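You operate a simulated robot arm through the tools that you are given. There is no shell and no other tool. Be economical: measure what you need, move in short steps, check, and stop when the job is done.

You are at the controls of a simulated two-armed robot. One attempt, no reset.

JOB
On the top of the steel table, fold the grey rag in half, so that its two long edges meet.

It is judged by the outcome, as a careful person would: the job done as asked, and still so three seconds after it is handed in. It fails if anything else is knocked over, pushed out of place, dropped, spilled or broken. Flat cloth is picked up by pressing the open fingertips on it (5 to 10 N) and closing them slowly along it; thin cloth reads only 2 to 8 mm in the jaws.

ROBOT AND FRAMES
Two 6-joint arms with two-finger parallel grippers on one trunk, on a base that drives. Base frame: it is fixed to the floor where the robot stands at the start and does not move with it; the origin is under the middle of the robot, x ahead of it, y to its left, z up; the surface under the hand at the start is at about z = 800. Readings come in mm, degrees, newtons and seconds.
The left shoulder is at the start at [60, 187, 1047], the right one opposite. With the tool pointing down near the work surface each hand reaches from about 280 to 620 mm from the robot's upright axis, wherever it stands, measured 20 degrees to its own side. Places, roughly: top of the steel table [700, 0, 800]. Payload 1.57 kg a hand.
The TCP of each hand is the grasp point between the finger pads, 30 mm short of the fingertips. In the tool frame z runs along the fingers and y along their closing line. Largest opening 110 mm; finger width 24, thickness 12; the body of the gripper, 48 by 112 mm, starts 78 mm behind the TCP.
Orientation is that of the tool frame in the base frame, as a unit quaternion [x, y, z, w]. With the fingers straight down and closing along the base's y, the tool's x points along the base's -x, its y along +y and its z along -z.

CONTROLS
- The arms move only by the tool apply_moves. It takes "left_deltas", "right_deltas" or both (then of equal length, played together; a hand with none holds still); each is a list of rows, each a list of 7 numbers: the turn, a rotation vector about the tool's x, y, z in degrees, then the shift along the tool's x, y, z in mm, then the finger opening in mm, from 0 to 110. In form: [[wx, wy, wz, tx, ty, tz, claw], ...]. A call has 1 to 10 rows; each row shifts and turns the commanded pose from where the row before left it, along the tool's axes as they then stand. Each row takes 0.2 s and may step no farther than 50 mm and 8.6 degrees from the row before; otherwise, or with a gripper value out of range, the whole call is refused. Where a pose cannot be reached the arm comes as near as it can. A force on the tool above 40 N (or 10 N above the force at the start of the call, whichever is more), or a blocked arm, ends the call early, and 0.2 s more pass. The fingers move at their own pace (about 153 mm/s each) and stop on an object; they squeeze with about 43 N. The grip force told is the motor's: it shows also when the fingers shut on nothing. Time passes only in rows, and 0.2 s behind the last, so rows that do not move let the fingers close. It gives the time, the measured TCP pose, the force on the tool (base axes), the opening and the grip force at its end, in the units of the frame above (readings bear some noise), with the torque about the TCP (base axes, N m) and any sound that the robot's microphone picked up, and new pictures: "views" is both (left out), scene, wrist or none (wrist: the cameras of the hands that moved).
- Cameras (640 x 400 px; columns grow to the right, rows downward): "scene" is now at [9.4, 8.2, 1575.1]; the picture's right is [0.15, -0.99, 0.00], its down [-0.84, -0.13, -0.52] and it looks along [0.52, 0.08, -0.85] (base axes); focal length 287 px, centre (320, 200). "left" rides on the left gripper at [70, -16, -141] in its tool frame; the picture's right is [0.23, 0.97, 0.00], its down [-0.85, 0.20, -0.48] and it looks along [-0.47, 0.11, 0.88] (tool axes); focal length 222 px, centre (320, 200). "right" rides on the right gripper at [70, 16, -141] in its tool frame; the picture's right is [-0.23, 0.97, 0.00], its down [-0.86, -0.20, -0.48] and it looks along [-0.47, -0.11, 0.88] (tool axes); focal length 222 px, centre (320, 200). There is no depth. A picture from a camera that has moved, and an enlarged one, comes with that camera's place and axes in the base frame and with its lens.
- raise_lower(by): slides the trunk up (or, below 0, down) by that many mm; the arms and the scene camera ride with it, the base frame stays. It gives what a move gives, with no picture.
- base_move(legs): drives the robot by 1 to 6 legs, each [ahead, left, turn to the left] in mm, mm and degrees, along the robot's own axes; the way and the turn of a leg run together, so that a leg with both is an arc; at most 1500 mm and 180 degrees a leg. The arms and the cameras ride along, it lands a little off, and it stops where it bumps. It gives what a move gives, and a new picture of the scene camera.
- head_to(pan, tilt): turns the head with the scene camera to pan (to the left, within 86 degrees either way) and tilt (down, from -29 to 69), counted from straight ahead of the robot. It gives what a move gives, and a new picture of the scene camera.
- enlarge(camera, box): a new picture of the part [left, top, right, bottom] of that camera's present view, enlarged. The clock stands still meanwhile.
- sign_off(): hands the job in; it is judged then, once.

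Go step by step. Nothing tells you exact positions but the pictures and the camera data: compare them with the known pose of the tool, close in by small moves and look again before you grip or let go. The budget is 120 turns and 260 pictures, counting those below and the enlarged ones. Unless the task says otherwise, let go and move clear before handing in, and close with one line.

The tools are called as a command line: name --argument value ..., lists and objects as JSON in quotes. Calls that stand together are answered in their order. apply_moves: Moves the arms, as the interface text tells. Its arguments: {"type":"object","properties":{"left_deltas":{"type":"array","items":{"type":"array","items":{"type":"number"}}},"right_deltas":{"type":"array","items":{"type":"array","items":{"type":"number"}}},"views":{"type":"string","enum":["both","scene","wrist","none"]}},"required":[]} The other tools are called the same way: raise_lower (by) slides the trunk up or down; base_move (legs) drives the base; head_to (pan, tilt) turns the head that bears the scene camera; enlarge (camera, box) takes an enlarged picture of a part of a camera's view; sign_off () hands the job in.

At the start:

```text
t: 0.0
left_position: [475.2, 251.6, 941.5]
left_tcp_rot: [0.001, 1.0, 0.0, 0.0]
left_wrist_force: [-0.1, 0.2, -0.4]
left_torque: [-0.02, 0.02, -0.02]
left_grip_width: 110.2
left_finger_force: 0.0
right_position: [334.3, -80.7, 984.6]
right_tcp_rot: [0.0, 1.0, 0.0, 0.001]
right_wrist_force: [0.5, 0.6, -0.4]
right_torque: [-0.03, 0.0, -0.01]
right_grip_width: 110.1
right_finger_force: 0.1
trunk travel left (down, up): [-675.0, 315.0]
robot x, y, heading: [1.7, 4.1, -0.1]
head pan, tilt: [8.5, 58.6]
```

scene: 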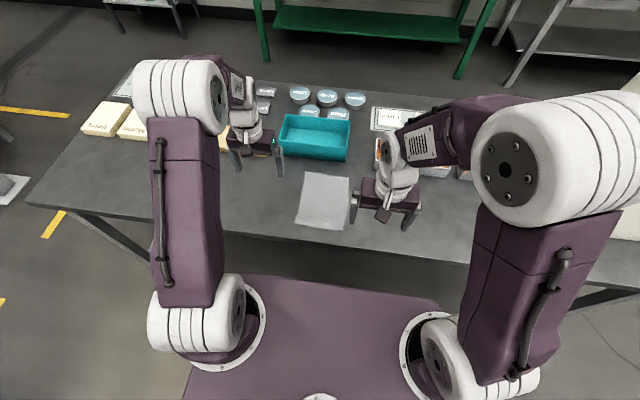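
right: 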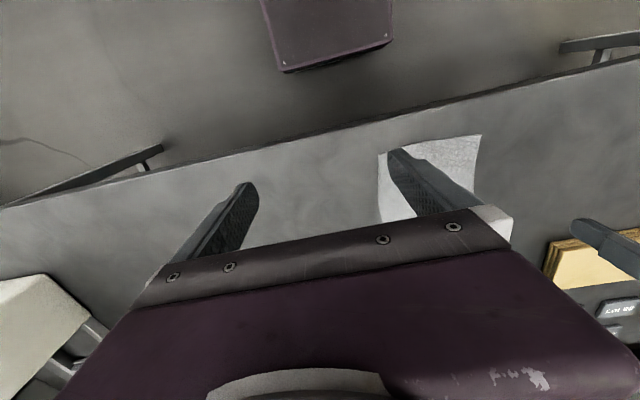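
left: 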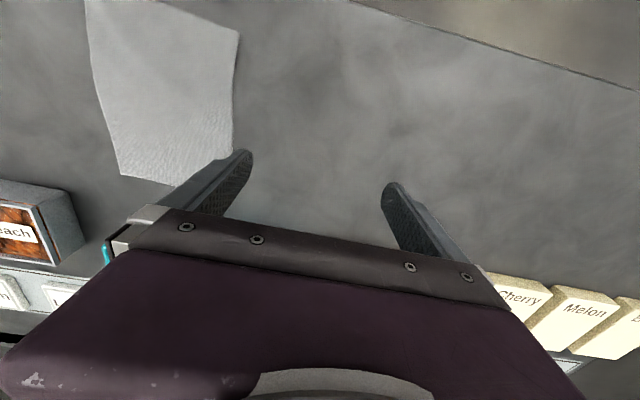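

The grey rag lies near the table's front edge between the two hands. I'll enlarge the view to measure its corners.

enlarge --camera "scene" --box '[240, 100, 440, 250]'

enlarge --camera "left" --box '[0, 0, 320, 200]'

```text
2.67 times, centred on (340, 175) of scene
camera zoom: at [9.4, 8.2, 1575.1], right [0.15, -0.99, 0.0], down [-0.84, -0.13, -0.52], along [0.52, 0.08, -0.85], focal length 766 px, centre (267, 267)
```

zoom: 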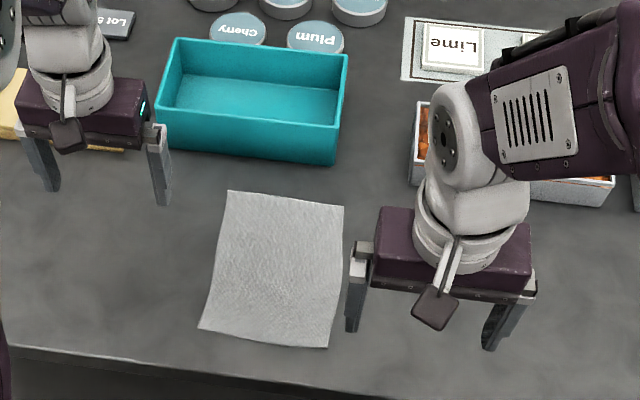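

```text
2.00 times, centred on (160, 100) of left
camera zoom: at [405.8, 234.7, 1083.9], right [-0.23, 0.97, 0.0], down [0.85, 0.2, 0.48], along [0.47, 0.11, -0.88], focal length 444 px, centre (640, 400)
```

zoom: 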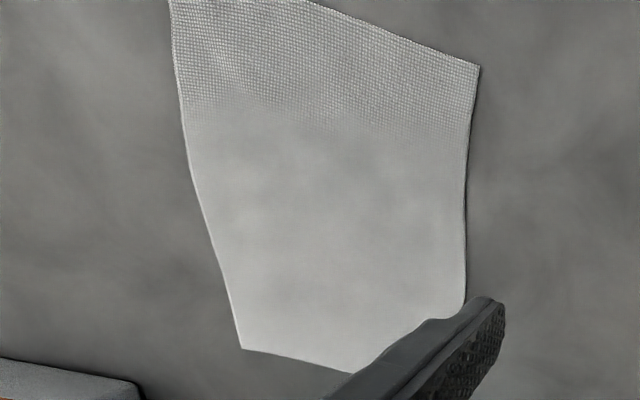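

The rag spans roughly x 390–587, y −1–147 with its long edges along x. Two hands on one long edge work best if the robot stands to the left and turns right, so I'll raise the trunk for clearance and then drive there.

raise_lower --by 150

base_move --legs '[[28, 266, 0], [0, 0, -40]]'

```text
t: 1.8
left_position: [474.7, 252.3, 1091.9]
left_tcp_rot: [0.0, 1.0, -0.001, 0.0]
left_wrist_force: [-0.3, 0.2, 0.7]
left_torque: [0.03, -0.03, 0.03]
left_grip_width: 109.8
left_finger_force: 0.1
right_position: [334.2, -80.7, 1133.9]
right_tcp_rot: [0.0, 1.0, -0.001, 0.0]
right_wrist_force: [-0.6, 0.1, -1.1]
right_torque: [0.0, 0.03, 0.0]
right_grip_width: 110.0
right_finger_force: 0.0
trunk travel left (down, up): [-825.0, 165.0]
robot x, y, heading: [3.0, -2.4, 0.1]
head pan, tilt: [8.5, 58.6]
```

```text
t: 5.5
left_position: [552.6, 148.2, 1092.5]
left_tcp_rot: [0.346, 0.938, 0.0, -0.001]
left_wrist_force: [0.4, -0.2, -0.1]
left_torque: [0.0, 0.01, 0.02]
left_grip_width: 110.1
left_finger_force: 0.1
right_position: [230.5, -12.8, 1133.5]
right_tcp_rot: [0.346, 0.938, 0.001, -0.001]
right_wrist_force: [0.3, 0.3, 0.6]
right_torque: [0.02, 0.01, 0.03]
right_grip_width: 110.1
right_finger_force: 0.0
trunk travel left (down, up): [-825.0, 165.0]
robot x, y, heading: [28.0, 264.3, -40.7]
head pan, tilt: [8.5, 58.6]
camera scene: at [43.1, 266.4, 1725.1], right [-0.53, -0.85, 0.0], down [-0.72, 0.45, -0.52], along [0.44, -0.28, -0.85], focal length 287 px, centre (320, 200)
```

scene: 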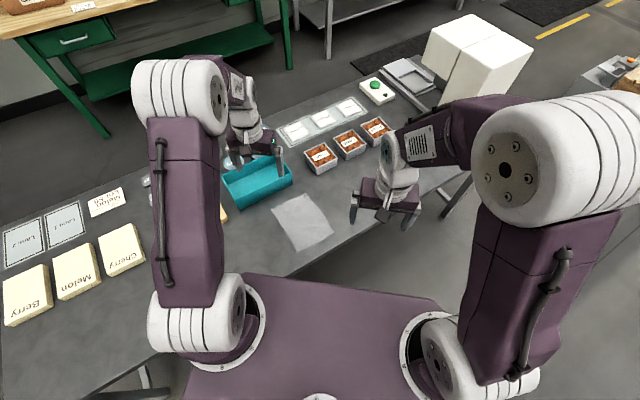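

Driven into place; the rag is now diagonal in front of me. I'll measure its corners again from here.

enlarge --camera "scene" --box '[220, 150, 380, 250]'

enlarge --camera "left" --box '[0, 0, 640, 400]'

enlarge --camera "right" --box '[0, 0, 640, 400]'

```text
4.00 times, centred on (300, 200) of scene
camera zoom: at [43.1, 266.4, 1725.1], right [-0.53, -0.85, 0.0], down [-0.72, 0.45, -0.52], along [0.44, -0.28, -0.85], focal length 1148 px, centre (400, 200)
```

zoom: 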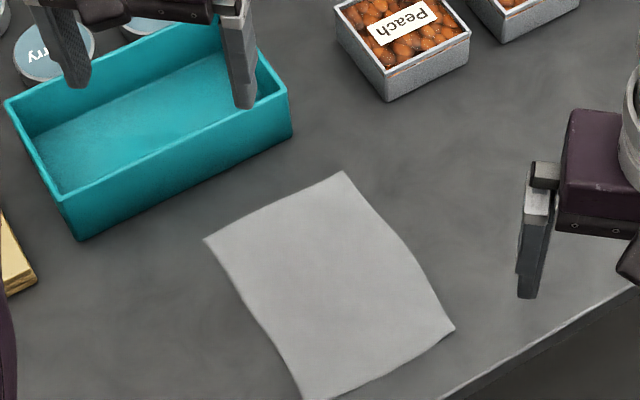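

```text
1.00 times, centred on (320, 200) of left (not enlarged: the box is as wide or as high as the picture)
camera zoom: at [490.1, 180.3, 1233.9], right [0.46, 0.89, 0.0], down [0.78, -0.4, 0.48], along [0.42, -0.22, -0.88], focal length 222 px, centre (320, 200)
```

zoom: 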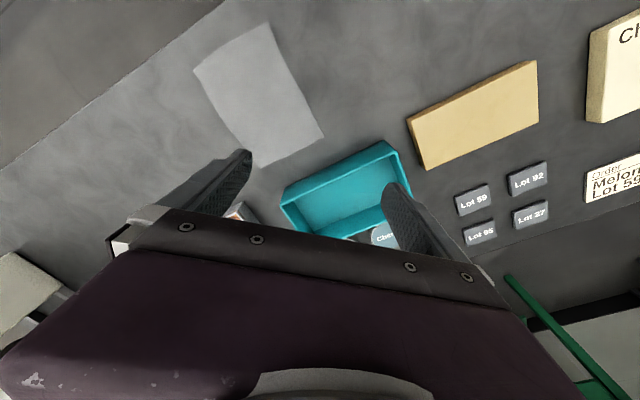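

```text
1.00 times, centred on (320, 200) of right (not enlarged: the box is as wide or as high as the picture)
camera zoom: at [188.4, 44.8, 1275.0], right [0.81, 0.59, 0.0], down [0.52, -0.71, 0.48], along [0.28, -0.39, -0.88], focal length 222 px, centre (320, 200)
```

zoom: 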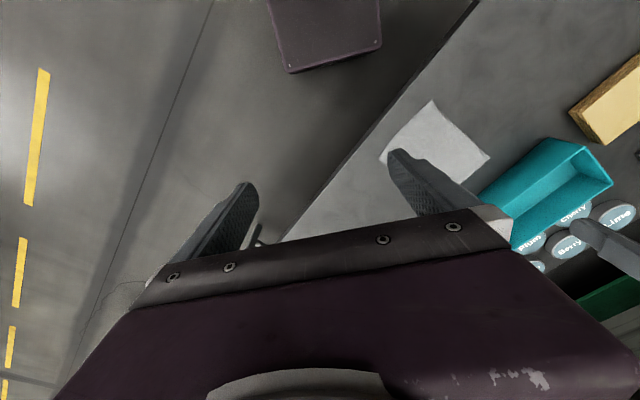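

Corners now read about F0 (577,−6), F1 (581,141), N0 (383,−5), N1 (395,141). I'll square both hands to the rag and test the left hand's reach over the far-right corner, well above the table.

apply_moves --left_deltas '[[0, 0, -8.14, 0, 0, 0, 60], [0, 0, -8.14, 0, 0, 0, 60], [0, 0, -8.14, 0, 0, 0, 60], [0, 0, -8.14, 0, 0, 0, 60], [0, 0, -8.14, 0, 0, 0, 60], [0, 0, 0, -1.5, -29.6, 38.5, 60], [0, 0, 0, -1.5, -29.6, 38.5, 60], [0, 0, 0, -1.5, -29.6, 38.5, 60], [0, 0, 0, -1.5, -29.6, 38.5, 60], [0, 0, 0, -1.5, -29.6, 38.5, 60]]' --right_deltas '[[0, 0, -8.14, 0, 0, 0, 60], [0, 0, -8.14, 0, 0, 0, 60], [0, 0, -8.14, 0, 0, 0, 60], [0, 0, -8.14, 0, 0, 0, 60], [0, 0, -8.14, 0, 0, 0, 60], [0, 0, 0, 0, 0, 0, 60], [0, 0, 0, 0, 0, 0, 60], [0, 0, 0, 0, 0, 0, 60], [0, 0, 0, 0, 0, 0, 60], [0, 0, 0, 0, 0, 0, 60]]'

```text
t: 7.7
left_position: [559.0, 0.7, 898.7]
left_tcp_rot: [-0.002, 1.0, 0.001, -0.001]
left_wrist_force: [-0.7, -0.7, 0.0]
left_torque: [0.02, -0.02, 0.01]
left_grip_width: 60.0
left_finger_force: 0.1
right_position: [231.7, -14.4, 1133.7]
right_tcp_rot: [-0.001, 1.0, 0.0, 0.0]
right_wrist_force: [1.5, -0.1, -0.8]
right_torque: [0.02, 0.01, 0.02]
right_grip_width: 60.1
right_finger_force: 0.0
trunk travel left (down, up): [-825.0, 165.0]
robot x, y, heading: [27.6, 265.6, -40.4]
head pan, tilt: [8.5, 58.6]
camera scene: at [44.1, 264.8, 1725.2], right [-0.53, -0.85, 0.0], down [-0.72, 0.45, -0.52], along [0.44, -0.28, -0.85], focal length 287 px, centre (320, 200)
camera right: at [161.7, 2.0, 1273.9], right [0.22, 0.97, 0.0], down [0.86, -0.2, 0.48], along [0.47, -0.11, -0.88], focal length 222 px, centre (320, 200)
camera left: at [489.9, -16.3, 1040.2], right [-0.23, 0.97, 0.0], down [0.86, 0.2, 0.48], along [0.46, 0.11, -0.88], focal length 222 px, centre (320, 200)
```

scene: 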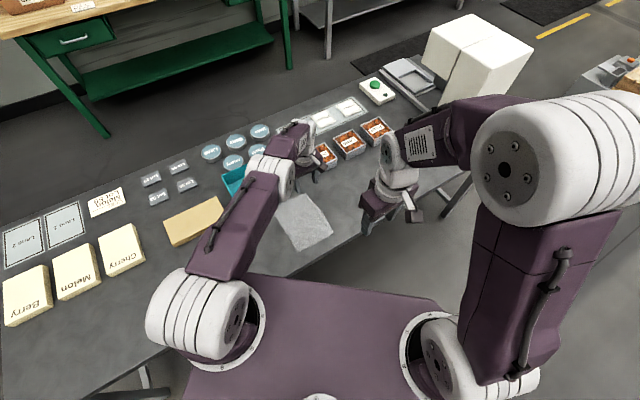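
right: 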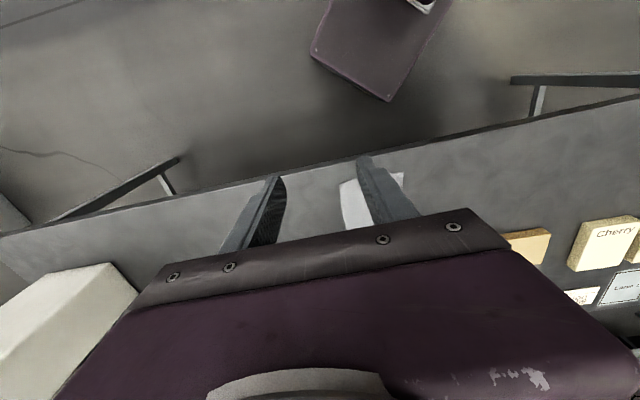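
left: 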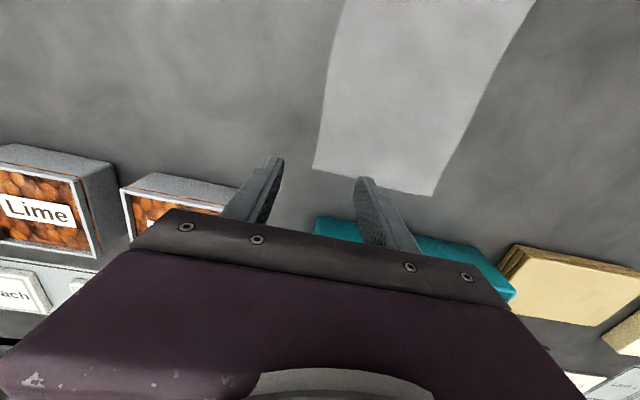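

The left hand reaches the far-right corner comfortably. I'll lower it to just above the cloth near the edge, and bring the right hand above the near-right corner.

apply_moves --left_deltas '[[0, 0, 0, 2, 8.5, 29, 34], [0, 0, 0, 2, 8.5, 27, 34], [0, 0, 0, 0, 0, 0, 34], [0, 0, 0, 0, 0, 0, 34], [0, 0, 0, 0, 0, 0, 34], [0, 0, 0, 0, 0, 0, 34]]' --right_deltas '[[0, 0, 0, -30, 5.4, 30, 34], [0, 0, 0, -30, 5.4, 30, 34], [0, 0, 0, -30, 5.4, 30, 34], [0, 0, 0, -30, 5.4, 30, 34], [0, 0, 0, -30, 5.4, 30, 34], [0, 0, 0, -30, 5.4, 30, 34]]'

```text
t: 9.1
left_position: [554.4, 20.8, 845.9]
left_tcp_rot: [-0.003, 1.0, 0.0, -0.001]
left_wrist_force: [0.1, -1.0, 0.0]
left_torque: [0.03, 0.0, 0.0]
left_grip_width: 34.1
left_finger_force: 0.0
left hand out of reach, approached as far as the arm can: row 2
right_position: [411.3, 20.1, 955.5]
right_tcp_rot: [-0.002, 1.0, 0.001, -0.002]
right_wrist_force: [0.8, -0.2, -0.2]
right_torque: [-0.02, 0.03, -0.02]
right_grip_width: 33.7
right_finger_force: 0.1
trunk travel left (down, up): [-825.0, 165.0]
robot x, y, heading: [30.4, 266.0, -40.7]
head pan, tilt: [8.5, 58.6]
camera scene: at [44.3, 266.0, 1725.1], right [-0.53, -0.85, 0.0], down [-0.72, 0.45, -0.52], along [0.44, -0.28, -0.85], focal length 287 px, centre (320, 200)
camera right: at [341.4, 36.5, 1096.3], right [0.22, 0.97, 0.0], down [0.86, -0.2, 0.48], along [0.47, -0.11, -0.88], focal length 222 px, centre (320, 200)
camera left: at [485.8, 3.8, 986.8], right [-0.23, 0.97, 0.0], down [0.85, 0.2, 0.48], along [0.47, 0.11, -0.88], focal length 222 px, centre (320, 200)
```

scene: 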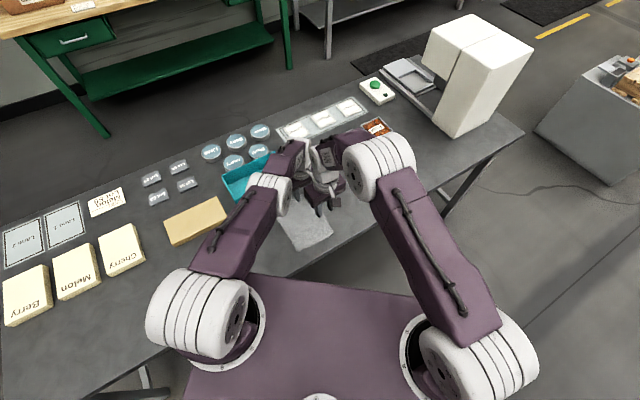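
right: 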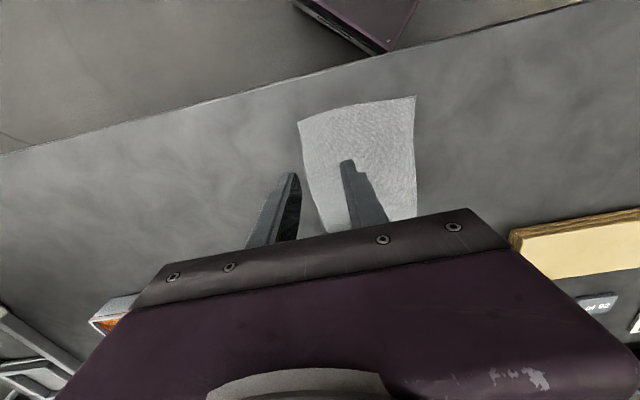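
left: 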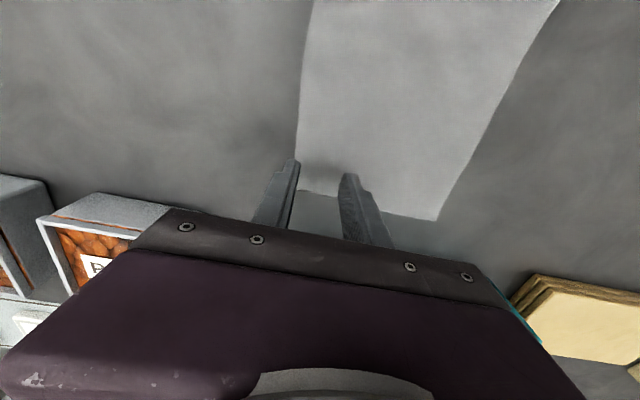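

The left arm is at the end of its reach with the trunk this high. I'll lift both hands and lower the trunk by 100 mm.

apply_moves --left_deltas '[[0, 0, 0, 0, 0, -45, 34], [0, 0, 0, 0, 0, -45, 34]]' --right_deltas '[[0, 0, 0, 0, 0, 0, 34], [0, 0, 0, 0, 0, 0, 34]]' --views "none"

raise_lower --by -75

```text
t: 9.7
left_position: [555.4, 17.8, 936.5]
left_tcp_rot: [-0.002, 1.0, 0.0, 0.001]
left_wrist_force: [-0.4, -0.3, 0.7]
left_torque: [-0.03, 0.01, 0.01]
left_grip_width: 34.2
left_finger_force: 0.2
right_position: [408.9, 19.8, 956.4]
right_tcp_rot: [-0.002, 1.0, 0.001, 0.0]
right_wrist_force: [-0.4, 0.1, 0.1]
right_torque: [0.04, 0.0, -0.01]
right_grip_width: 34.1
right_finger_force: 0.0
trunk travel left (down, up): [-825.0, 165.0]
robot x, y, heading: [31.1, 264.4, -40.4]
head pan, tilt: [8.5, 58.6]
```

```text
t: 10.8
left_position: [557.2, 18.7, 861.5]
left_tcp_rot: [-0.002, 1.0, 0.0, 0.0]
left_wrist_force: [-0.7, -0.3, 0.8]
left_torque: [0.0, 0.0, 0.02]
left_grip_width: 34.0
left_finger_force: 0.0
right_position: [409.6, 21.7, 881.4]
right_tcp_rot: [-0.002, 1.0, 0.0, 0.001]
right_wrist_force: [0.0, -0.2, 0.4]
right_torque: [0.0, 0.02, 0.01]
right_grip_width: 34.1
right_finger_force: 0.1
trunk travel left (down, up): [-750.0, 240.0]
robot x, y, heading: [32.0, 263.5, -40.4]
head pan, tilt: [8.5, 58.6]
```

Now I'll lower both hands to a few millimetres above the cloth.

apply_moves --left_deltas '[[0, 0, 0, 0, 0, 12, 34], [0, 0, 0, 0, 0, 11, 34]]' --right_deltas '[[0, 0, 0, 0, 0, 22, 34], [0, 0, 0, 0, 0, 21, 34]]'

enlarge --camera "left" --box '[220, 100, 460, 250]'

enlarge --camera "right" --box '[220, 80, 460, 230]'

```text
t: 11.4
left_position: [556.6, 19.4, 837.1]
left_tcp_rot: [-0.001, 1.0, 0.0, 0.0]
left_wrist_force: [-0.2, 0.1, -0.2]
left_torque: [0.03, 0.03, 0.02]
left_grip_width: 33.9
left_finger_force: 0.1
right_position: [411.1, 20.4, 838.4]
right_tcp_rot: [-0.001, 1.0, 0.0, 0.0]
right_wrist_force: [0.5, -0.2, 0.3]
right_torque: [-0.01, 0.0, 0.02]
right_grip_width: 33.9
right_finger_force: 0.0
trunk travel left (down, up): [-750.0, 240.0]
robot x, y, heading: [25.4, 265.2, -40.5]
head pan, tilt: [8.5, 58.6]
camera scene: at [43.6, 265.8, 1650.1], right [-0.53, -0.85, 0.0], down [-0.72, 0.45, -0.52], along [0.44, -0.28, -0.85], focal length 287 px, centre (320, 200)
camera right: at [341.1, 35.8, 978.7], right [0.22, 0.97, 0.0], down [0.86, -0.2, 0.48], along [0.47, -0.11, -0.88], focal length 222 px, centre (320, 200)
camera left: at [488.9, 1.9, 978.6], right [-0.23, 0.97, 0.0], down [0.85, 0.2, 0.48], along [0.47, 0.11, -0.88], focal length 222 px, centre (320, 200)
```

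scene: 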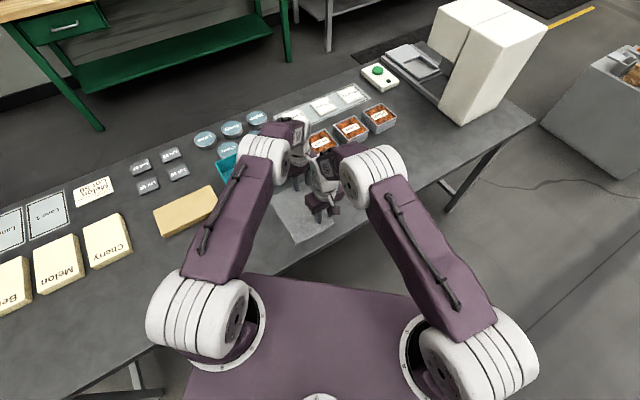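
right: 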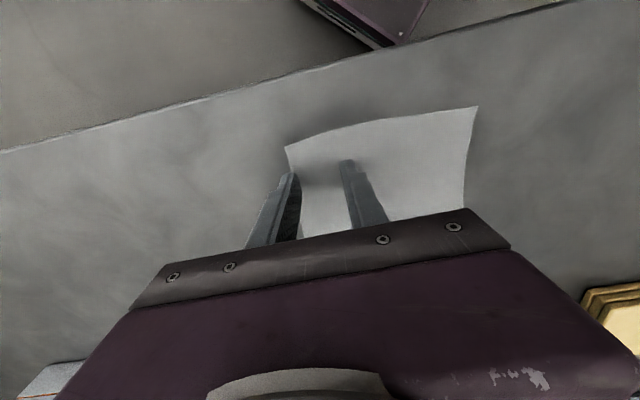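
left: 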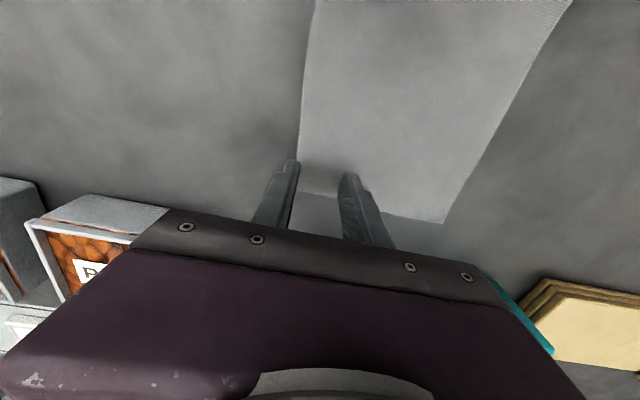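

```text
2.67 times, centred on (340, 175) of left
camera zoom: at [488.9, 1.9, 978.6], right [-0.23, 0.97, 0.0], down [0.85, 0.2, 0.48], along [0.47, 0.11, -0.88], focal length 592 px, centre (267, 267)
```

zoom: 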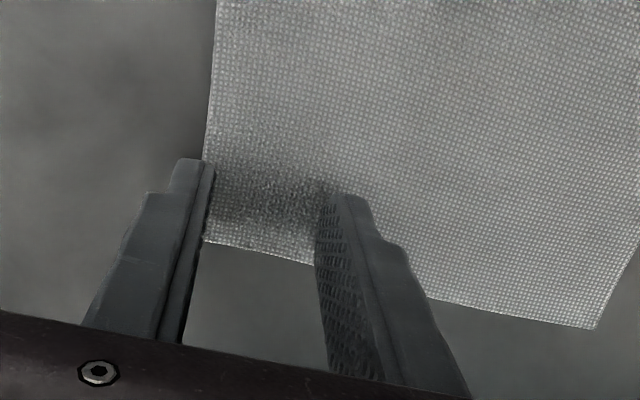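

```text
2.67 times, centred on (340, 155) of right
camera zoom: at [341.1, 35.8, 978.7], right [0.22, 0.97, 0.0], down [0.86, -0.2, 0.48], along [0.47, -0.11, -0.88], focal length 592 px, centre (267, 320)
```

zoom: 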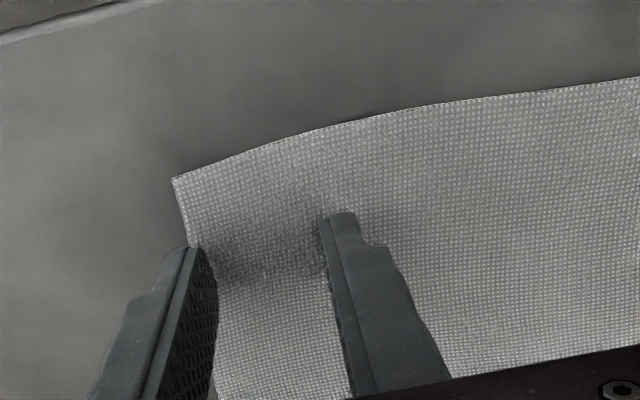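

Both hands straddle the edge as planned. I'll shift them a little inward so that both fingers rest on cloth, then press down gently.

apply_moves --left_deltas '[[0, 0, 0, 0, 8, 3, 34], [0, 0, 0, 0, 0, 3, 34], [0, 0, 0, 0, 0, 1, 34]]' --right_deltas '[[0, 0, 0, 0, 6, 4, 34], [0, 0, 0, 0, 0, 3, 34], [0, 0, 0, 0, 0, 1, 34]]' --views "none"

```text
t: 12.2
left_position: [556.9, 26.7, 831.4]
left_tcp_rot: [-0.002, 1.0, 0.0, 0.002]
left_wrist_force: [1.8, 0.0, 8.0]
left_torque: [-0.04, -0.07, -0.01]
left_grip_width: 33.9
left_finger_force: 0.0
right_position: [410.0, 25.2, 830.8]
right_tcp_rot: [-0.002, 1.0, 0.0, 0.001]
right_wrist_force: [1.3, -0.7, 5.5]
right_torque: [-0.11, -0.02, 0.06]
right_grip_width: 34.5
right_finger_force: 0.2
trunk travel left (down, up): [-750.0, 240.0]
robot x, y, heading: [28.9, 267.5, -40.5]
head pan, tilt: [8.5, 58.6]
```

Both press with 5–8 N. Now I close slowly along the cloth.

apply_moves --left_deltas '[[0, 0, 0, 0, 0, 0, 30], [0, 0, 0, 0, 0, 0, 26], [0, 0, 0, 0, 0, 0, 22], [0, 0, 0, 0, 0, 0, 18], [0, 0, 0, 0, 0, 0, 14], [0, 0, 0, 0, 0, 0, 10], [0, 0, 0, 0, 0, 0, 6], [0, 0, 0, 0, 0, 0, 2], [0, 0, 0, 0, 0, 0, 0], [0, 0, 0, 0, 0, 0, 0]]' --right_deltas '[[0, 0, 0, 0, 0, 0, 30], [0, 0, 0, 0, 0, 0, 26], [0, 0, 0, 0, 0, 0, 22], [0, 0, 0, 0, 0, 0, 18], [0, 0, 0, 0, 0, 0, 14], [0, 0, 0, 0, 0, 0, 10], [0, 0, 0, 0, 0, 0, 6], [0, 0, 0, 0, 0, 0, 2], [0, 0, 0, 0, 0, 0, 0], [0, 0, 0, 0, 0, 0, 0]]' --views "wrist"

enlarge --camera "left" --box '[220, 100, 460, 250]'

enlarge --camera "right" --box '[220, 80, 460, 230]'

```text
t: 14.4
left_position: [554.6, 25.9, 831.5]
left_tcp_rot: [-0.001, 1.0, -0.001, 0.001]
left_wrist_force: [-0.6, -0.3, 10.8]
left_torque: [-0.06, 0.04, 0.02]
left_grip_width: 2.3
left_finger_force: 23.7
right_position: [408.3, 25.8, 831.2]
right_tcp_rot: [-0.002, 1.0, 0.0, 0.001]
right_wrist_force: [1.1, -1.0, 8.7]
right_torque: [-0.09, 0.03, -0.03]
right_grip_width: 5.6
right_finger_force: 25.5
trunk travel left (down, up): [-750.0, 240.0]
robot x, y, heading: [28.4, 263.4, -40.5]
head pan, tilt: [8.5, 58.6]
camera right: at [338.8, 42.6, 971.9], right [0.22, 0.97, 0.0], down [0.85, -0.2, 0.48], along [0.47, -0.11, -0.88], focal length 222 px, centre (320, 200)
camera left: at [485.4, 9.4, 973.0], right [-0.23, 0.97, 0.0], down [0.85, 0.2, 0.48], along [0.47, 0.11, -0.88], focal length 222 px, centre (320, 200)
```

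right: 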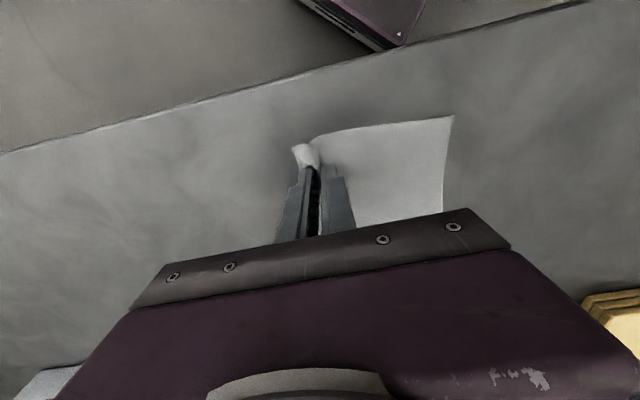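
left: 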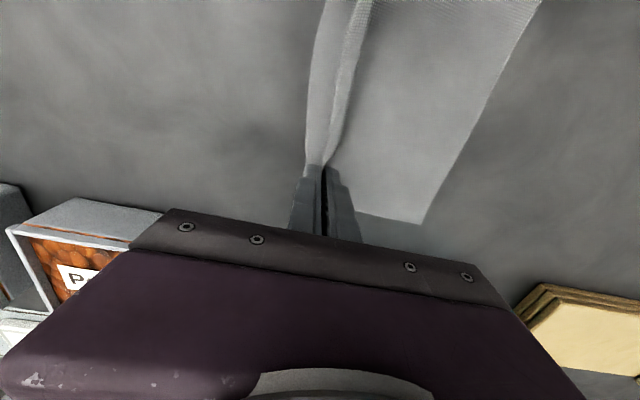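

```text
2.67 times, centred on (340, 175) of left
camera zoom: at [485.4, 9.4, 973.0], right [-0.23, 0.97, 0.0], down [0.85, 0.2, 0.48], along [0.47, 0.11, -0.88], focal length 592 px, centre (267, 267)
```

zoom: 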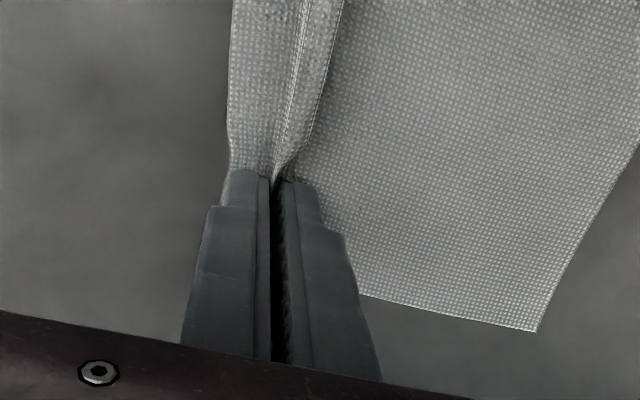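

```text
2.67 times, centred on (340, 155) of right
camera zoom: at [338.8, 42.6, 971.9], right [0.22, 0.97, 0.0], down [0.85, -0.2, 0.48], along [0.47, -0.11, -0.88], focal length 592 px, centre (267, 320)
```

zoom: 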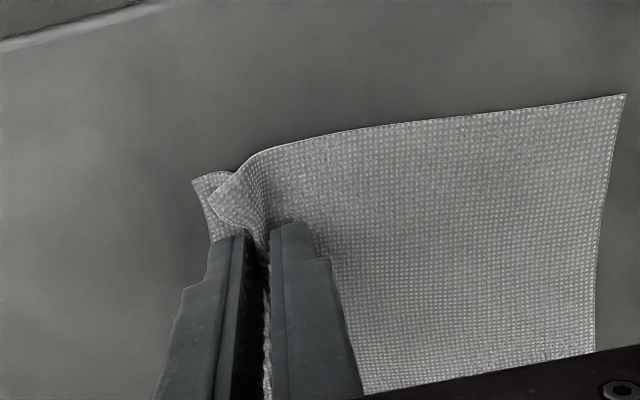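

Both hands hold a pinched ridge with a loose flap outside it, which would tuck the wrong way on folding. I'll let go and re-grip right at the edge instead.

apply_moves --left_deltas '[[0, 0, 0, 0, 0, -1, 14], [0, 0, 0, 0, 0, -1, 30], [0, 0, 0, 0, 0, -20, 34], [0, 0, 0, 0, -10, -20, 34], [0, 0, 0, 0, 0, 0, 34]]' --right_deltas '[[0, 0, 0, 0, 0, -1, 14], [0, 0, 0, 0, 0, -1, 30], [0, 0, 0, 0, 0, -20, 34], [0, 0, 0, 0, -10, -20, 34], [0, 0, 0, 0, 0, 0, 34]]' --views "wrist"

enlarge --camera "left" --box '[220, 100, 460, 250]'

enlarge --camera "right" --box '[220, 80, 460, 230]'

```text
t: 15.7
left_position: [556.1, 16.3, 870.9]
left_tcp_rot: [-0.001, 1.0, 0.001, 0.001]
left_wrist_force: [0.5, 0.5, -0.4]
left_torque: [-0.01, 0.04, 0.0]
left_grip_width: 34.2
left_finger_force: 0.1
right_position: [410.6, 16.3, 872.3]
right_tcp_rot: [0.0, 1.0, 0.0, -0.001]
right_wrist_force: [0.5, -0.4, 0.1]
right_torque: [-0.01, 0.04, 0.03]
right_grip_width: 33.9
right_finger_force: 0.0
trunk travel left (down, up): [-750.0, 240.0]
robot x, y, heading: [26.7, 263.4, -40.5]
head pan, tilt: [8.5, 58.6]
camera right: at [340.6, 33.8, 1014.2], right [0.22, 0.97, 0.0], down [0.86, -0.2, 0.48], along [0.47, -0.11, -0.88], focal length 222 px, centre (320, 200)
camera left: at [486.9, 0.0, 1013.5], right [-0.23, 0.97, 0.0], down [0.85, 0.2, 0.48], along [0.47, 0.11, -0.88], focal length 222 px, centre (320, 200)
```

right: 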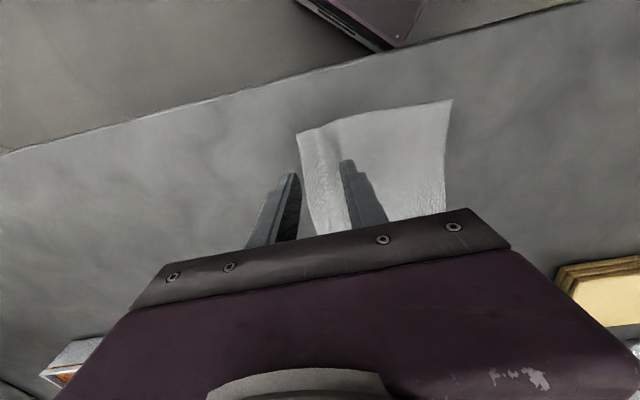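
left: 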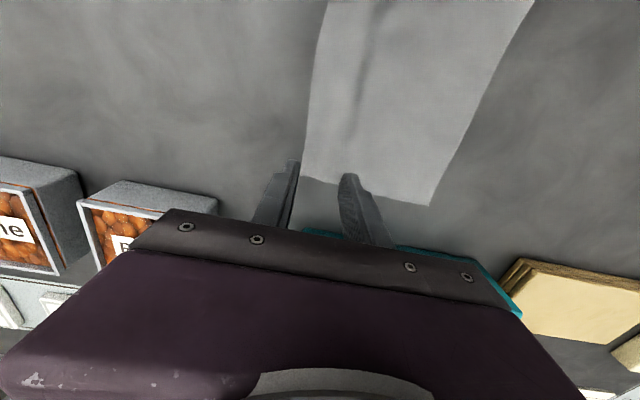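

```text
2.67 times, centred on (340, 175) of left
camera zoom: at [486.9, 0.0, 1013.5], right [-0.23, 0.97, 0.0], down [0.85, 0.2, 0.48], along [0.47, 0.11, -0.88], focal length 592 px, centre (267, 267)
```

zoom: 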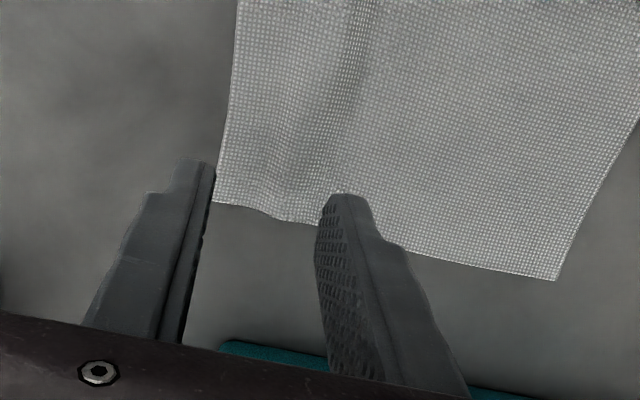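

```text
2.67 times, centred on (340, 155) of right
camera zoom: at [340.6, 33.8, 1014.2], right [0.22, 0.97, 0.0], down [0.86, -0.2, 0.48], along [0.47, -0.11, -0.88], focal length 592 px, centre (267, 320)
```

zoom: 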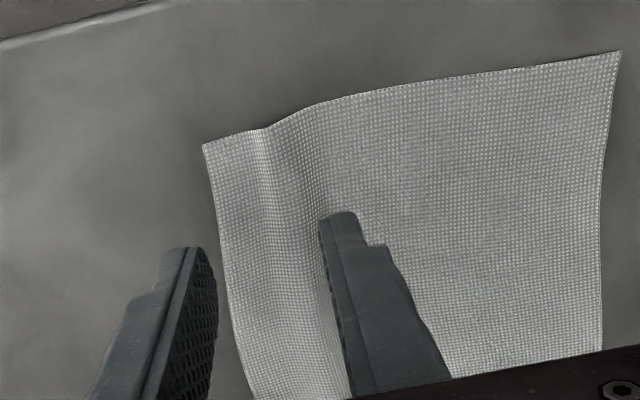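

The rag is back nearly flat with its right edge at y≈0. I'll set the outer finger just off the edge, the inner one on the cloth, with a smaller opening.

apply_moves --left_deltas '[[0, 0, 0, 0, -9, 15, 24], [0, 0, 0, 0, 0, 15, 24], [0, 0, 0, 0, 0, 6, 24], [0, 0, 0, 0, 0, 0, 24]]' --right_deltas '[[0, 0, 0, 0, -9.5, 15, 24], [0, 0, 0, 0, 0, 15, 24], [0, 0, 0, 0, 0, 7, 24], [0, 0, 0, 0, 0, 0, 24]]' --views "none"

enlarge --camera "left" --box '[220, 100, 460, 250]'

enlarge --camera "right" --box '[220, 80, 460, 230]'

```text
t: 16.6
left_position: [555.5, 5.6, 837.2]
left_tcp_rot: [-0.001, 1.0, 0.0, 0.0]
left_wrist_force: [0.3, 0.7, 0.6]
left_torque: [-0.01, 0.0, 0.0]
left_grip_width: 24.1
left_finger_force: 0.0
right_position: [409.9, 7.1, 835.9]
right_tcp_rot: [-0.002, 1.0, 0.0, 0.0]
right_wrist_force: [0.2, 0.3, 0.6]
right_torque: [0.02, -0.02, 0.03]
right_grip_width: 24.2
right_finger_force: 0.0
trunk travel left (down, up): [-750.0, 240.0]
robot x, y, heading: [28.7, 264.4, -40.3]
head pan, tilt: [8.5, 58.6]
```

```text
2.67 times, centred on (340, 175) of left
camera zoom: at [486.9, -10.3, 978.2], right [-0.23, 0.97, 0.0], down [0.85, 0.2, 0.48], along [0.47, 0.11, -0.88], focal length 592 px, centre (267, 267)
```

zoom: 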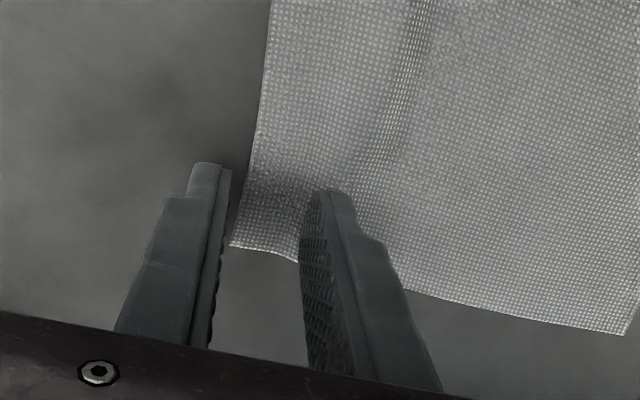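

```text
2.67 times, centred on (340, 155) of right
camera zoom: at [341.1, 23.0, 976.3], right [0.22, 0.97, 0.0], down [0.86, -0.2, 0.48], along [0.47, -0.11, -0.88], focal length 592 px, centre (267, 320)
```

zoom: 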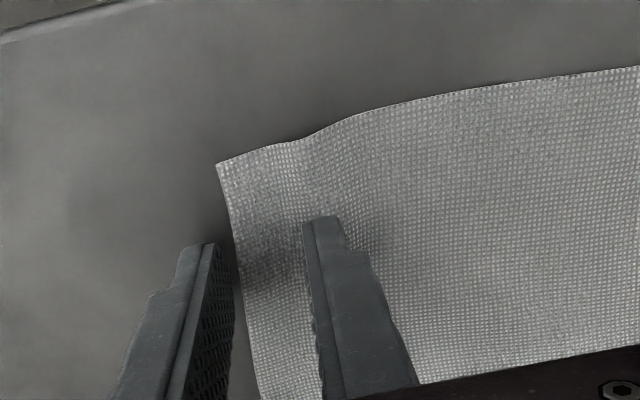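

The outer fingers are just off the edge. Now press and close slowly.

apply_moves --left_deltas '[[0, 0, 0, 0, 0, 3, 24], [0, 0, 0, 0, 0, 3, 24], [0, 0, 0, 0, 0, 0.7, 24]]' --right_deltas '[[0, 0, 0, 0, 0, 3, 24], [0, 0, 0, 0, 0, 2, 24], [0, 0, 0, 0, 0, 0.7, 24]]' --views "none"

```text
t: 17.4
left_position: [555.2, 8.2, 831.9]
left_tcp_rot: [-0.001, 1.0, -0.001, 0.001]
left_wrist_force: [-0.2, 0.1, 1.6]
left_torque: [0.05, 0.0, 0.01]
left_grip_width: 24.1
left_finger_force: 0.1
right_position: [409.9, 6.5, 831.3]
right_tcp_rot: [-0.002, 1.0, -0.001, 0.002]
right_wrist_force: [-1.3, -1.2, 18.1]
right_torque: [0.27, 0.11, 0.04]
right_grip_width: 23.2
right_finger_force: 0.0
trunk travel left (down, up): [-750.0, 240.0]
robot x, y, heading: [27.2, 266.7, -40.4]
head pan, tilt: [8.5, 58.6]
```

apply_moves --left_deltas '[[0, 0, 0, 0, 0, 0.8, 24]]' --right_deltas '[[0, 0, 0, 0, 0, -1.0, 24]]' --views "none"

```text
t: 17.9
left_position: [556.0, 7.0, 831.1]
left_tcp_rot: [-0.002, 1.0, -0.001, 0.002]
left_wrist_force: [-0.5, -1.1, 17.0]
left_torque: [0.35, -0.08, 0.0]
left_grip_width: 24.5
left_finger_force: 0.5
right_position: [408.0, 7.9, 831.7]
right_tcp_rot: [-0.002, 1.0, -0.001, 0.001]
right_wrist_force: [1.9, -0.3, 5.8]
right_torque: [0.07, -0.06, -0.01]
right_grip_width: 23.1
right_finger_force: 0.0
trunk travel left (down, up): [-750.0, 240.0]
robot x, y, heading: [31.5, 267.9, -40.3]
head pan, tilt: [8.5, 58.6]
```

The left presses 17 N, a bit hard, so I back it off slightly; the right is at 6 N. Then both close.

apply_moves --left_deltas '[[0, 0, 0, 0, 0, -0.5, 24], [0, 0, 0, 0, 0, 0, 20], [0, 0, 0, 0, 0, 0, 16], [0, 0, 0, 0, 0, 0, 12], [0, 0, 0, 0, 0, 0, 8], [0, 0, 0, 0, 0, 0, 4], [0, 0, 0, 0, 0, 0, 2], [0, 0, 0, 0, 0, 0, 0], [0, 0, 0, 0, 0, 0, 0]]' --right_deltas '[[0, 0, 0, 0, 0, 0, 24], [0, 0, 0, 0, 0, 0, 20], [0, 0, 0, 0, 0, 0, 16], [0, 0, 0, 0, 0, 0, 12], [0, 0, 0, 0, 0, 0, 8], [0, 0, 0, 0, 0, 0, 4], [0, 0, 0, 0, 0, 0, 2], [0, 0, 0, 0, 0, 0, 0], [0, 0, 0, 0, 0, 0, 0]]' --views "none"

enlarge --camera "left" --box '[220, 100, 460, 250]'

enlarge --camera "right" --box '[220, 80, 460, 230]'

```text
t: 19.9
left_position: [553.8, 9.4, 831.1]
left_tcp_rot: [-0.002, 1.0, 0.0, 0.001]
left_wrist_force: [2.4, 2.8, 28.0]
left_torque: [0.28, -0.18, 0.04]
left_grip_width: 2.7
left_finger_force: 23.8
right_position: [406.8, 8.9, 831.9]
right_tcp_rot: [-0.002, 1.0, 0.0, 0.002]
right_wrist_force: [0.5, -0.5, 0.0]
right_torque: [0.0, 0.04, 0.01]
right_grip_width: 2.2
right_finger_force: 23.8
trunk travel left (down, up): [-750.0, 240.0]
robot x, y, heading: [30.3, 264.7, -40.2]
head pan, tilt: [8.5, 58.6]
```

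```text
2.67 times, centred on (340, 175) of left
camera zoom: at [484.6, -8.1, 972.6], right [-0.23, 0.97, 0.0], down [0.85, 0.2, 0.48], along [0.47, 0.11, -0.88], focal length 592 px, centre (267, 267)
```

zoom: 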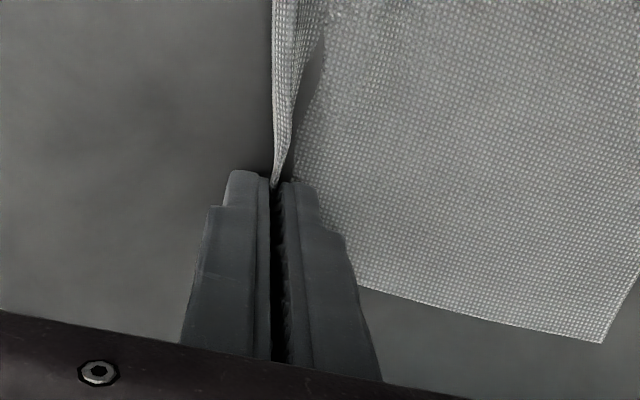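

```text
2.67 times, centred on (340, 155) of right
camera zoom: at [337.8, 24.8, 972.3], right [0.22, 0.97, 0.0], down [0.85, -0.2, 0.48], along [0.47, -0.11, -0.88], focal length 592 px, centre (267, 320)
```

zoom: 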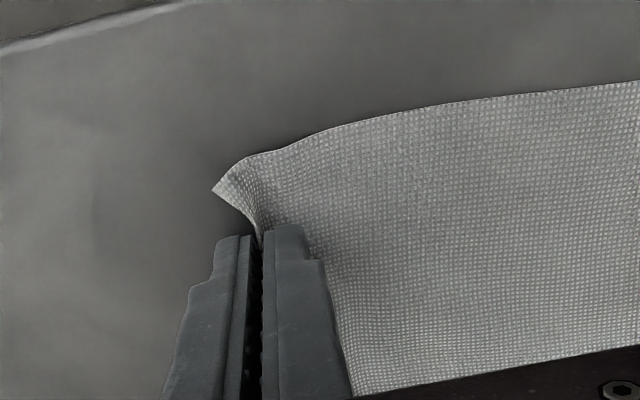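

Both hands hold the edge upright in the jaws, a clean edge grip. Now I lift and carry it over in an arc, half way first.

apply_moves --left_deltas '[[0, 0, 0, 0, 1.8, -9.5, 0], [0, 0, 0, 0, 1.9, -9.5, 0], [0, 0, 0, 0, 5.4, -8.3, 0], [0, 0, 0, 0, 5.4, -8.3, 0], [0, 0, 0, 0, 8.2, -6.1, 0], [0, 0, 0, 0, 8.3, -6.1, 0], [0, 0, 0, 0, 10.1, -3.3, 0], [0, 0, 0, 0, 10.1, -3.3, 0]]' --right_deltas '[[0, 0, 0, 0, 1.8, -9.5, 0], [0, 0, 0, 0, 1.9, -9.5, 0], [0, 0, 0, 0, 5.4, -8.3, 0], [0, 0, 0, 0, 5.4, -8.3, 0], [0, 0, 0, 0, 8.2, -6.1, 0], [0, 0, 0, 0, 8.3, -6.1, 0], [0, 0, 0, 0, 10.1, -3.3, 0], [0, 0, 0, 0, 10.1, -3.3, 0]]'

```text
t: 21.6
left_position: [557.3, 58.2, 885.0]
left_tcp_rot: [0.0, 1.0, 0.0, 0.001]
left_wrist_force: [-0.8, 0.4, 0.0]
left_torque: [0.03, 0.05, 0.02]
left_grip_width: 2.4
left_finger_force: 23.6
right_position: [408.6, 60.5, 886.4]
right_tcp_rot: [-0.001, 1.0, 0.0, 0.0]
right_wrist_force: [0.8, 0.0, -0.3]
right_torque: [0.03, 0.01, -0.03]
right_grip_width: 2.2
right_finger_force: 23.7
trunk travel left (down, up): [-750.0, 240.0]
robot x, y, heading: [36.0, 268.5, -40.4]
head pan, tilt: [8.5, 58.6]
camera scene: at [42.9, 267.1, 1650.1], right [-0.53, -0.85, 0.0], down [-0.72, 0.45, -0.52], along [0.44, -0.28, -0.85], focal length 287 px, centre (320, 200)
camera right: at [339.2, 75.9, 1026.7], right [0.23, 0.97, 0.0], down [0.86, -0.2, 0.48], along [0.47, -0.11, -0.88], focal length 222 px, centre (320, 200)
camera left: at [487.8, 42.3, 1026.7], right [-0.23, 0.97, 0.0], down [0.85, 0.2, 0.48], along [0.47, 0.11, -0.88], focal length 222 px, centre (320, 200)
```

scene: 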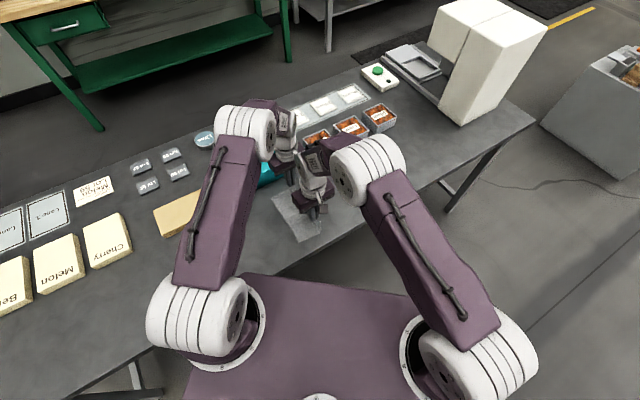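
right: 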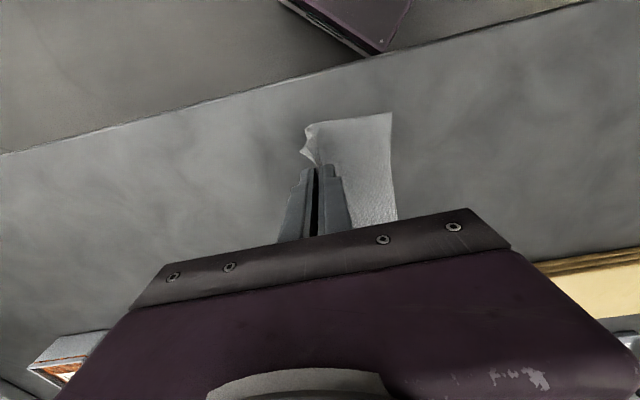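
left: 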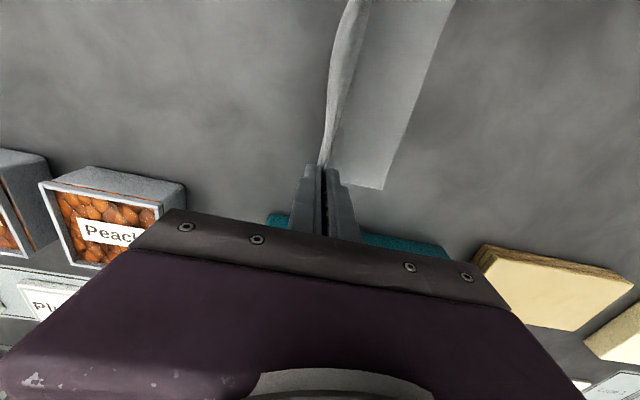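

The rag's left edge now sits at y≈135 and about 18 mm of cloth stands in the jaws, so the fingertips should land at y≈117. I'll continue the arc down to about 11 mm above the table.

apply_moves --left_deltas '[[0, 0, 0, 0, 9, 1, 0], [0, 0, 0, 0, 9, 2.5, 0], [0, 0, 0, 0, 7, 3, 0], [0, 0, 0, 0, 6, 3, 0], [0, 0, 0, 0, 6, 4.5, 0], [0, 0, 0, 0, 5, 4.5, 0], [0, 0, 0, 0, 5, 5.5, 0], [0, 0, 0, 0, 4, 5.5, 0], [0, 0, 0, 0, 3, 6.5, 0], [0, 0, 0, 0, 2.5, 6.5, 0]]' --right_deltas '[[0, 0, 0, 0, 9, 1, 0], [0, 0, 0, 0, 9, 2.5, 0], [0, 0, 0, 0, 7, 3, 0], [0, 0, 0, 0, 6, 3, 0], [0, 0, 0, 0, 6, 4.5, 0], [0, 0, 0, 0, 5, 4.5, 0], [0, 0, 0, 0, 5, 5.5, 0], [0, 0, 0, 0, 4, 5.5, 0], [0, 0, 0, 0, 3, 6.5, 0], [0, 0, 0, 0, 1.5, 6.5, 0]]'

enlarge --camera "left" --box '[220, 50, 460, 200]'

enlarge --camera "right" --box '[220, 80, 460, 230]'

```text
t: 23.9
left_position: [556.1, 114.5, 840.9]
left_tcp_rot: [-0.002, 1.0, 0.0, 0.0]
left_wrist_force: [-0.1, 0.2, -0.3]
left_torque: [0.01, 0.0, -0.01]
left_grip_width: 2.5
left_finger_force: 23.5
right_position: [407.6, 113.4, 842.8]
right_tcp_rot: [-0.002, 1.0, 0.0, -0.001]
right_wrist_force: [0.3, -0.3, -0.5]
right_torque: [0.01, -0.02, 0.0]
right_grip_width: 2.3
right_finger_force: 23.6
trunk travel left (down, up): [-750.0, 240.0]
robot x, y, heading: [30.5, 266.7, -40.7]
head pan, tilt: [8.5, 58.6]
camera scene: at [43.2, 266.2, 1650.1], right [-0.53, -0.85, 0.0], down [-0.72, 0.45, -0.52], along [0.44, -0.28, -0.85], focal length 287 px, centre (320, 200)
camera right: at [339.7, 129.8, 983.5], right [0.22, 0.97, 0.0], down [0.86, -0.2, 0.48], along [0.47, -0.11, -0.88], focal length 222 px, centre (320, 200)
camera left: at [487.4, 97.9, 982.9], right [-0.23, 0.97, 0.0], down [0.85, 0.2, 0.48], along [0.47, 0.11, -0.88], focal length 222 px, centre (320, 200)
```

scene: 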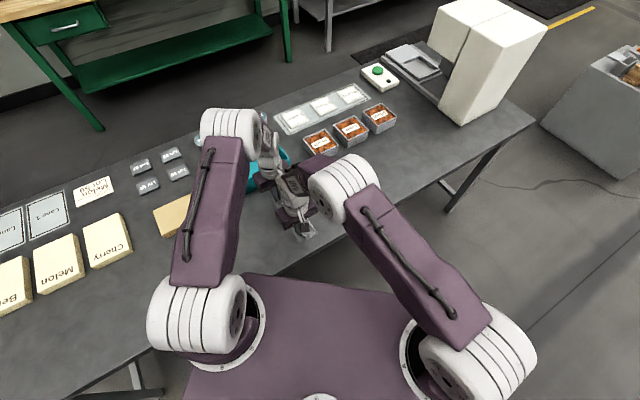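
right: 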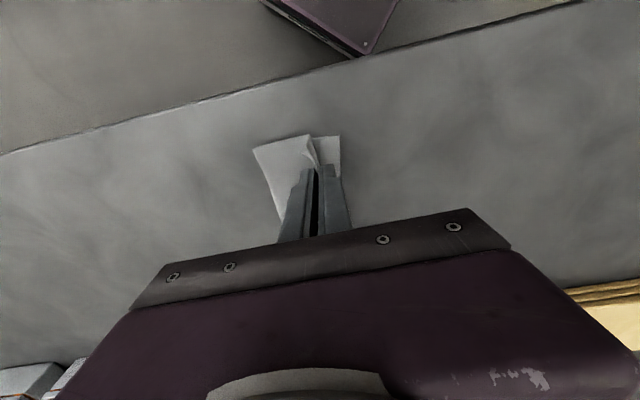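
left: 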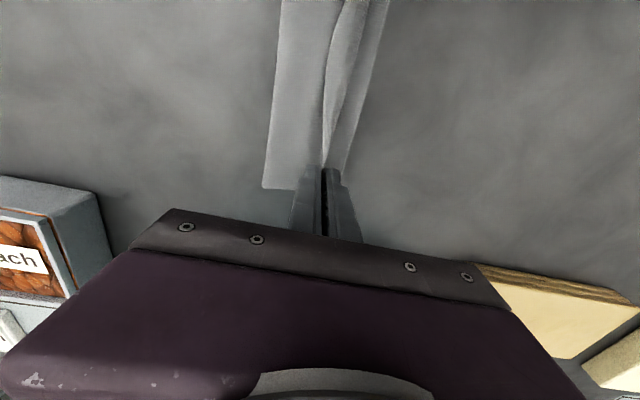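

```text
2.67 times, centred on (340, 125) of left
camera zoom: at [487.4, 97.9, 982.9], right [-0.23, 0.97, 0.0], down [0.85, 0.2, 0.48], along [0.47, 0.11, -0.88], focal length 592 px, centre (267, 400)
```

zoom: 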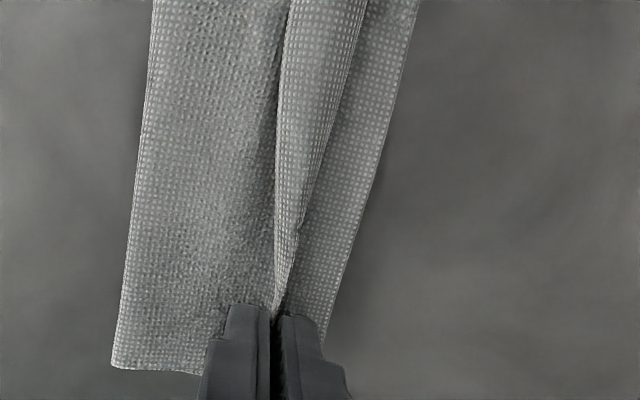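

```text
2.67 times, centred on (340, 155) of right
camera zoom: at [339.7, 129.8, 983.5], right [0.22, 0.97, 0.0], down [0.86, -0.2, 0.48], along [0.47, -0.11, -0.88], focal length 592 px, centre (267, 320)
```

zoom: 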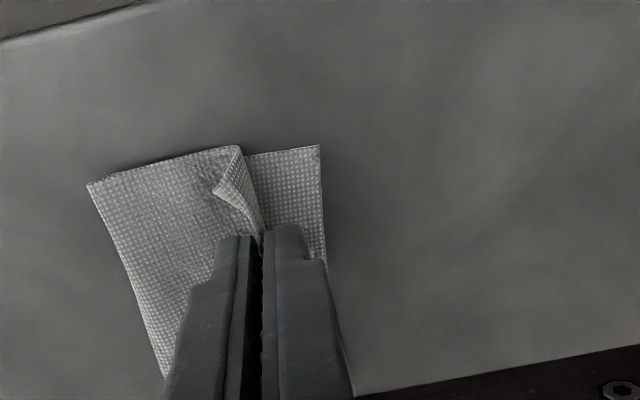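

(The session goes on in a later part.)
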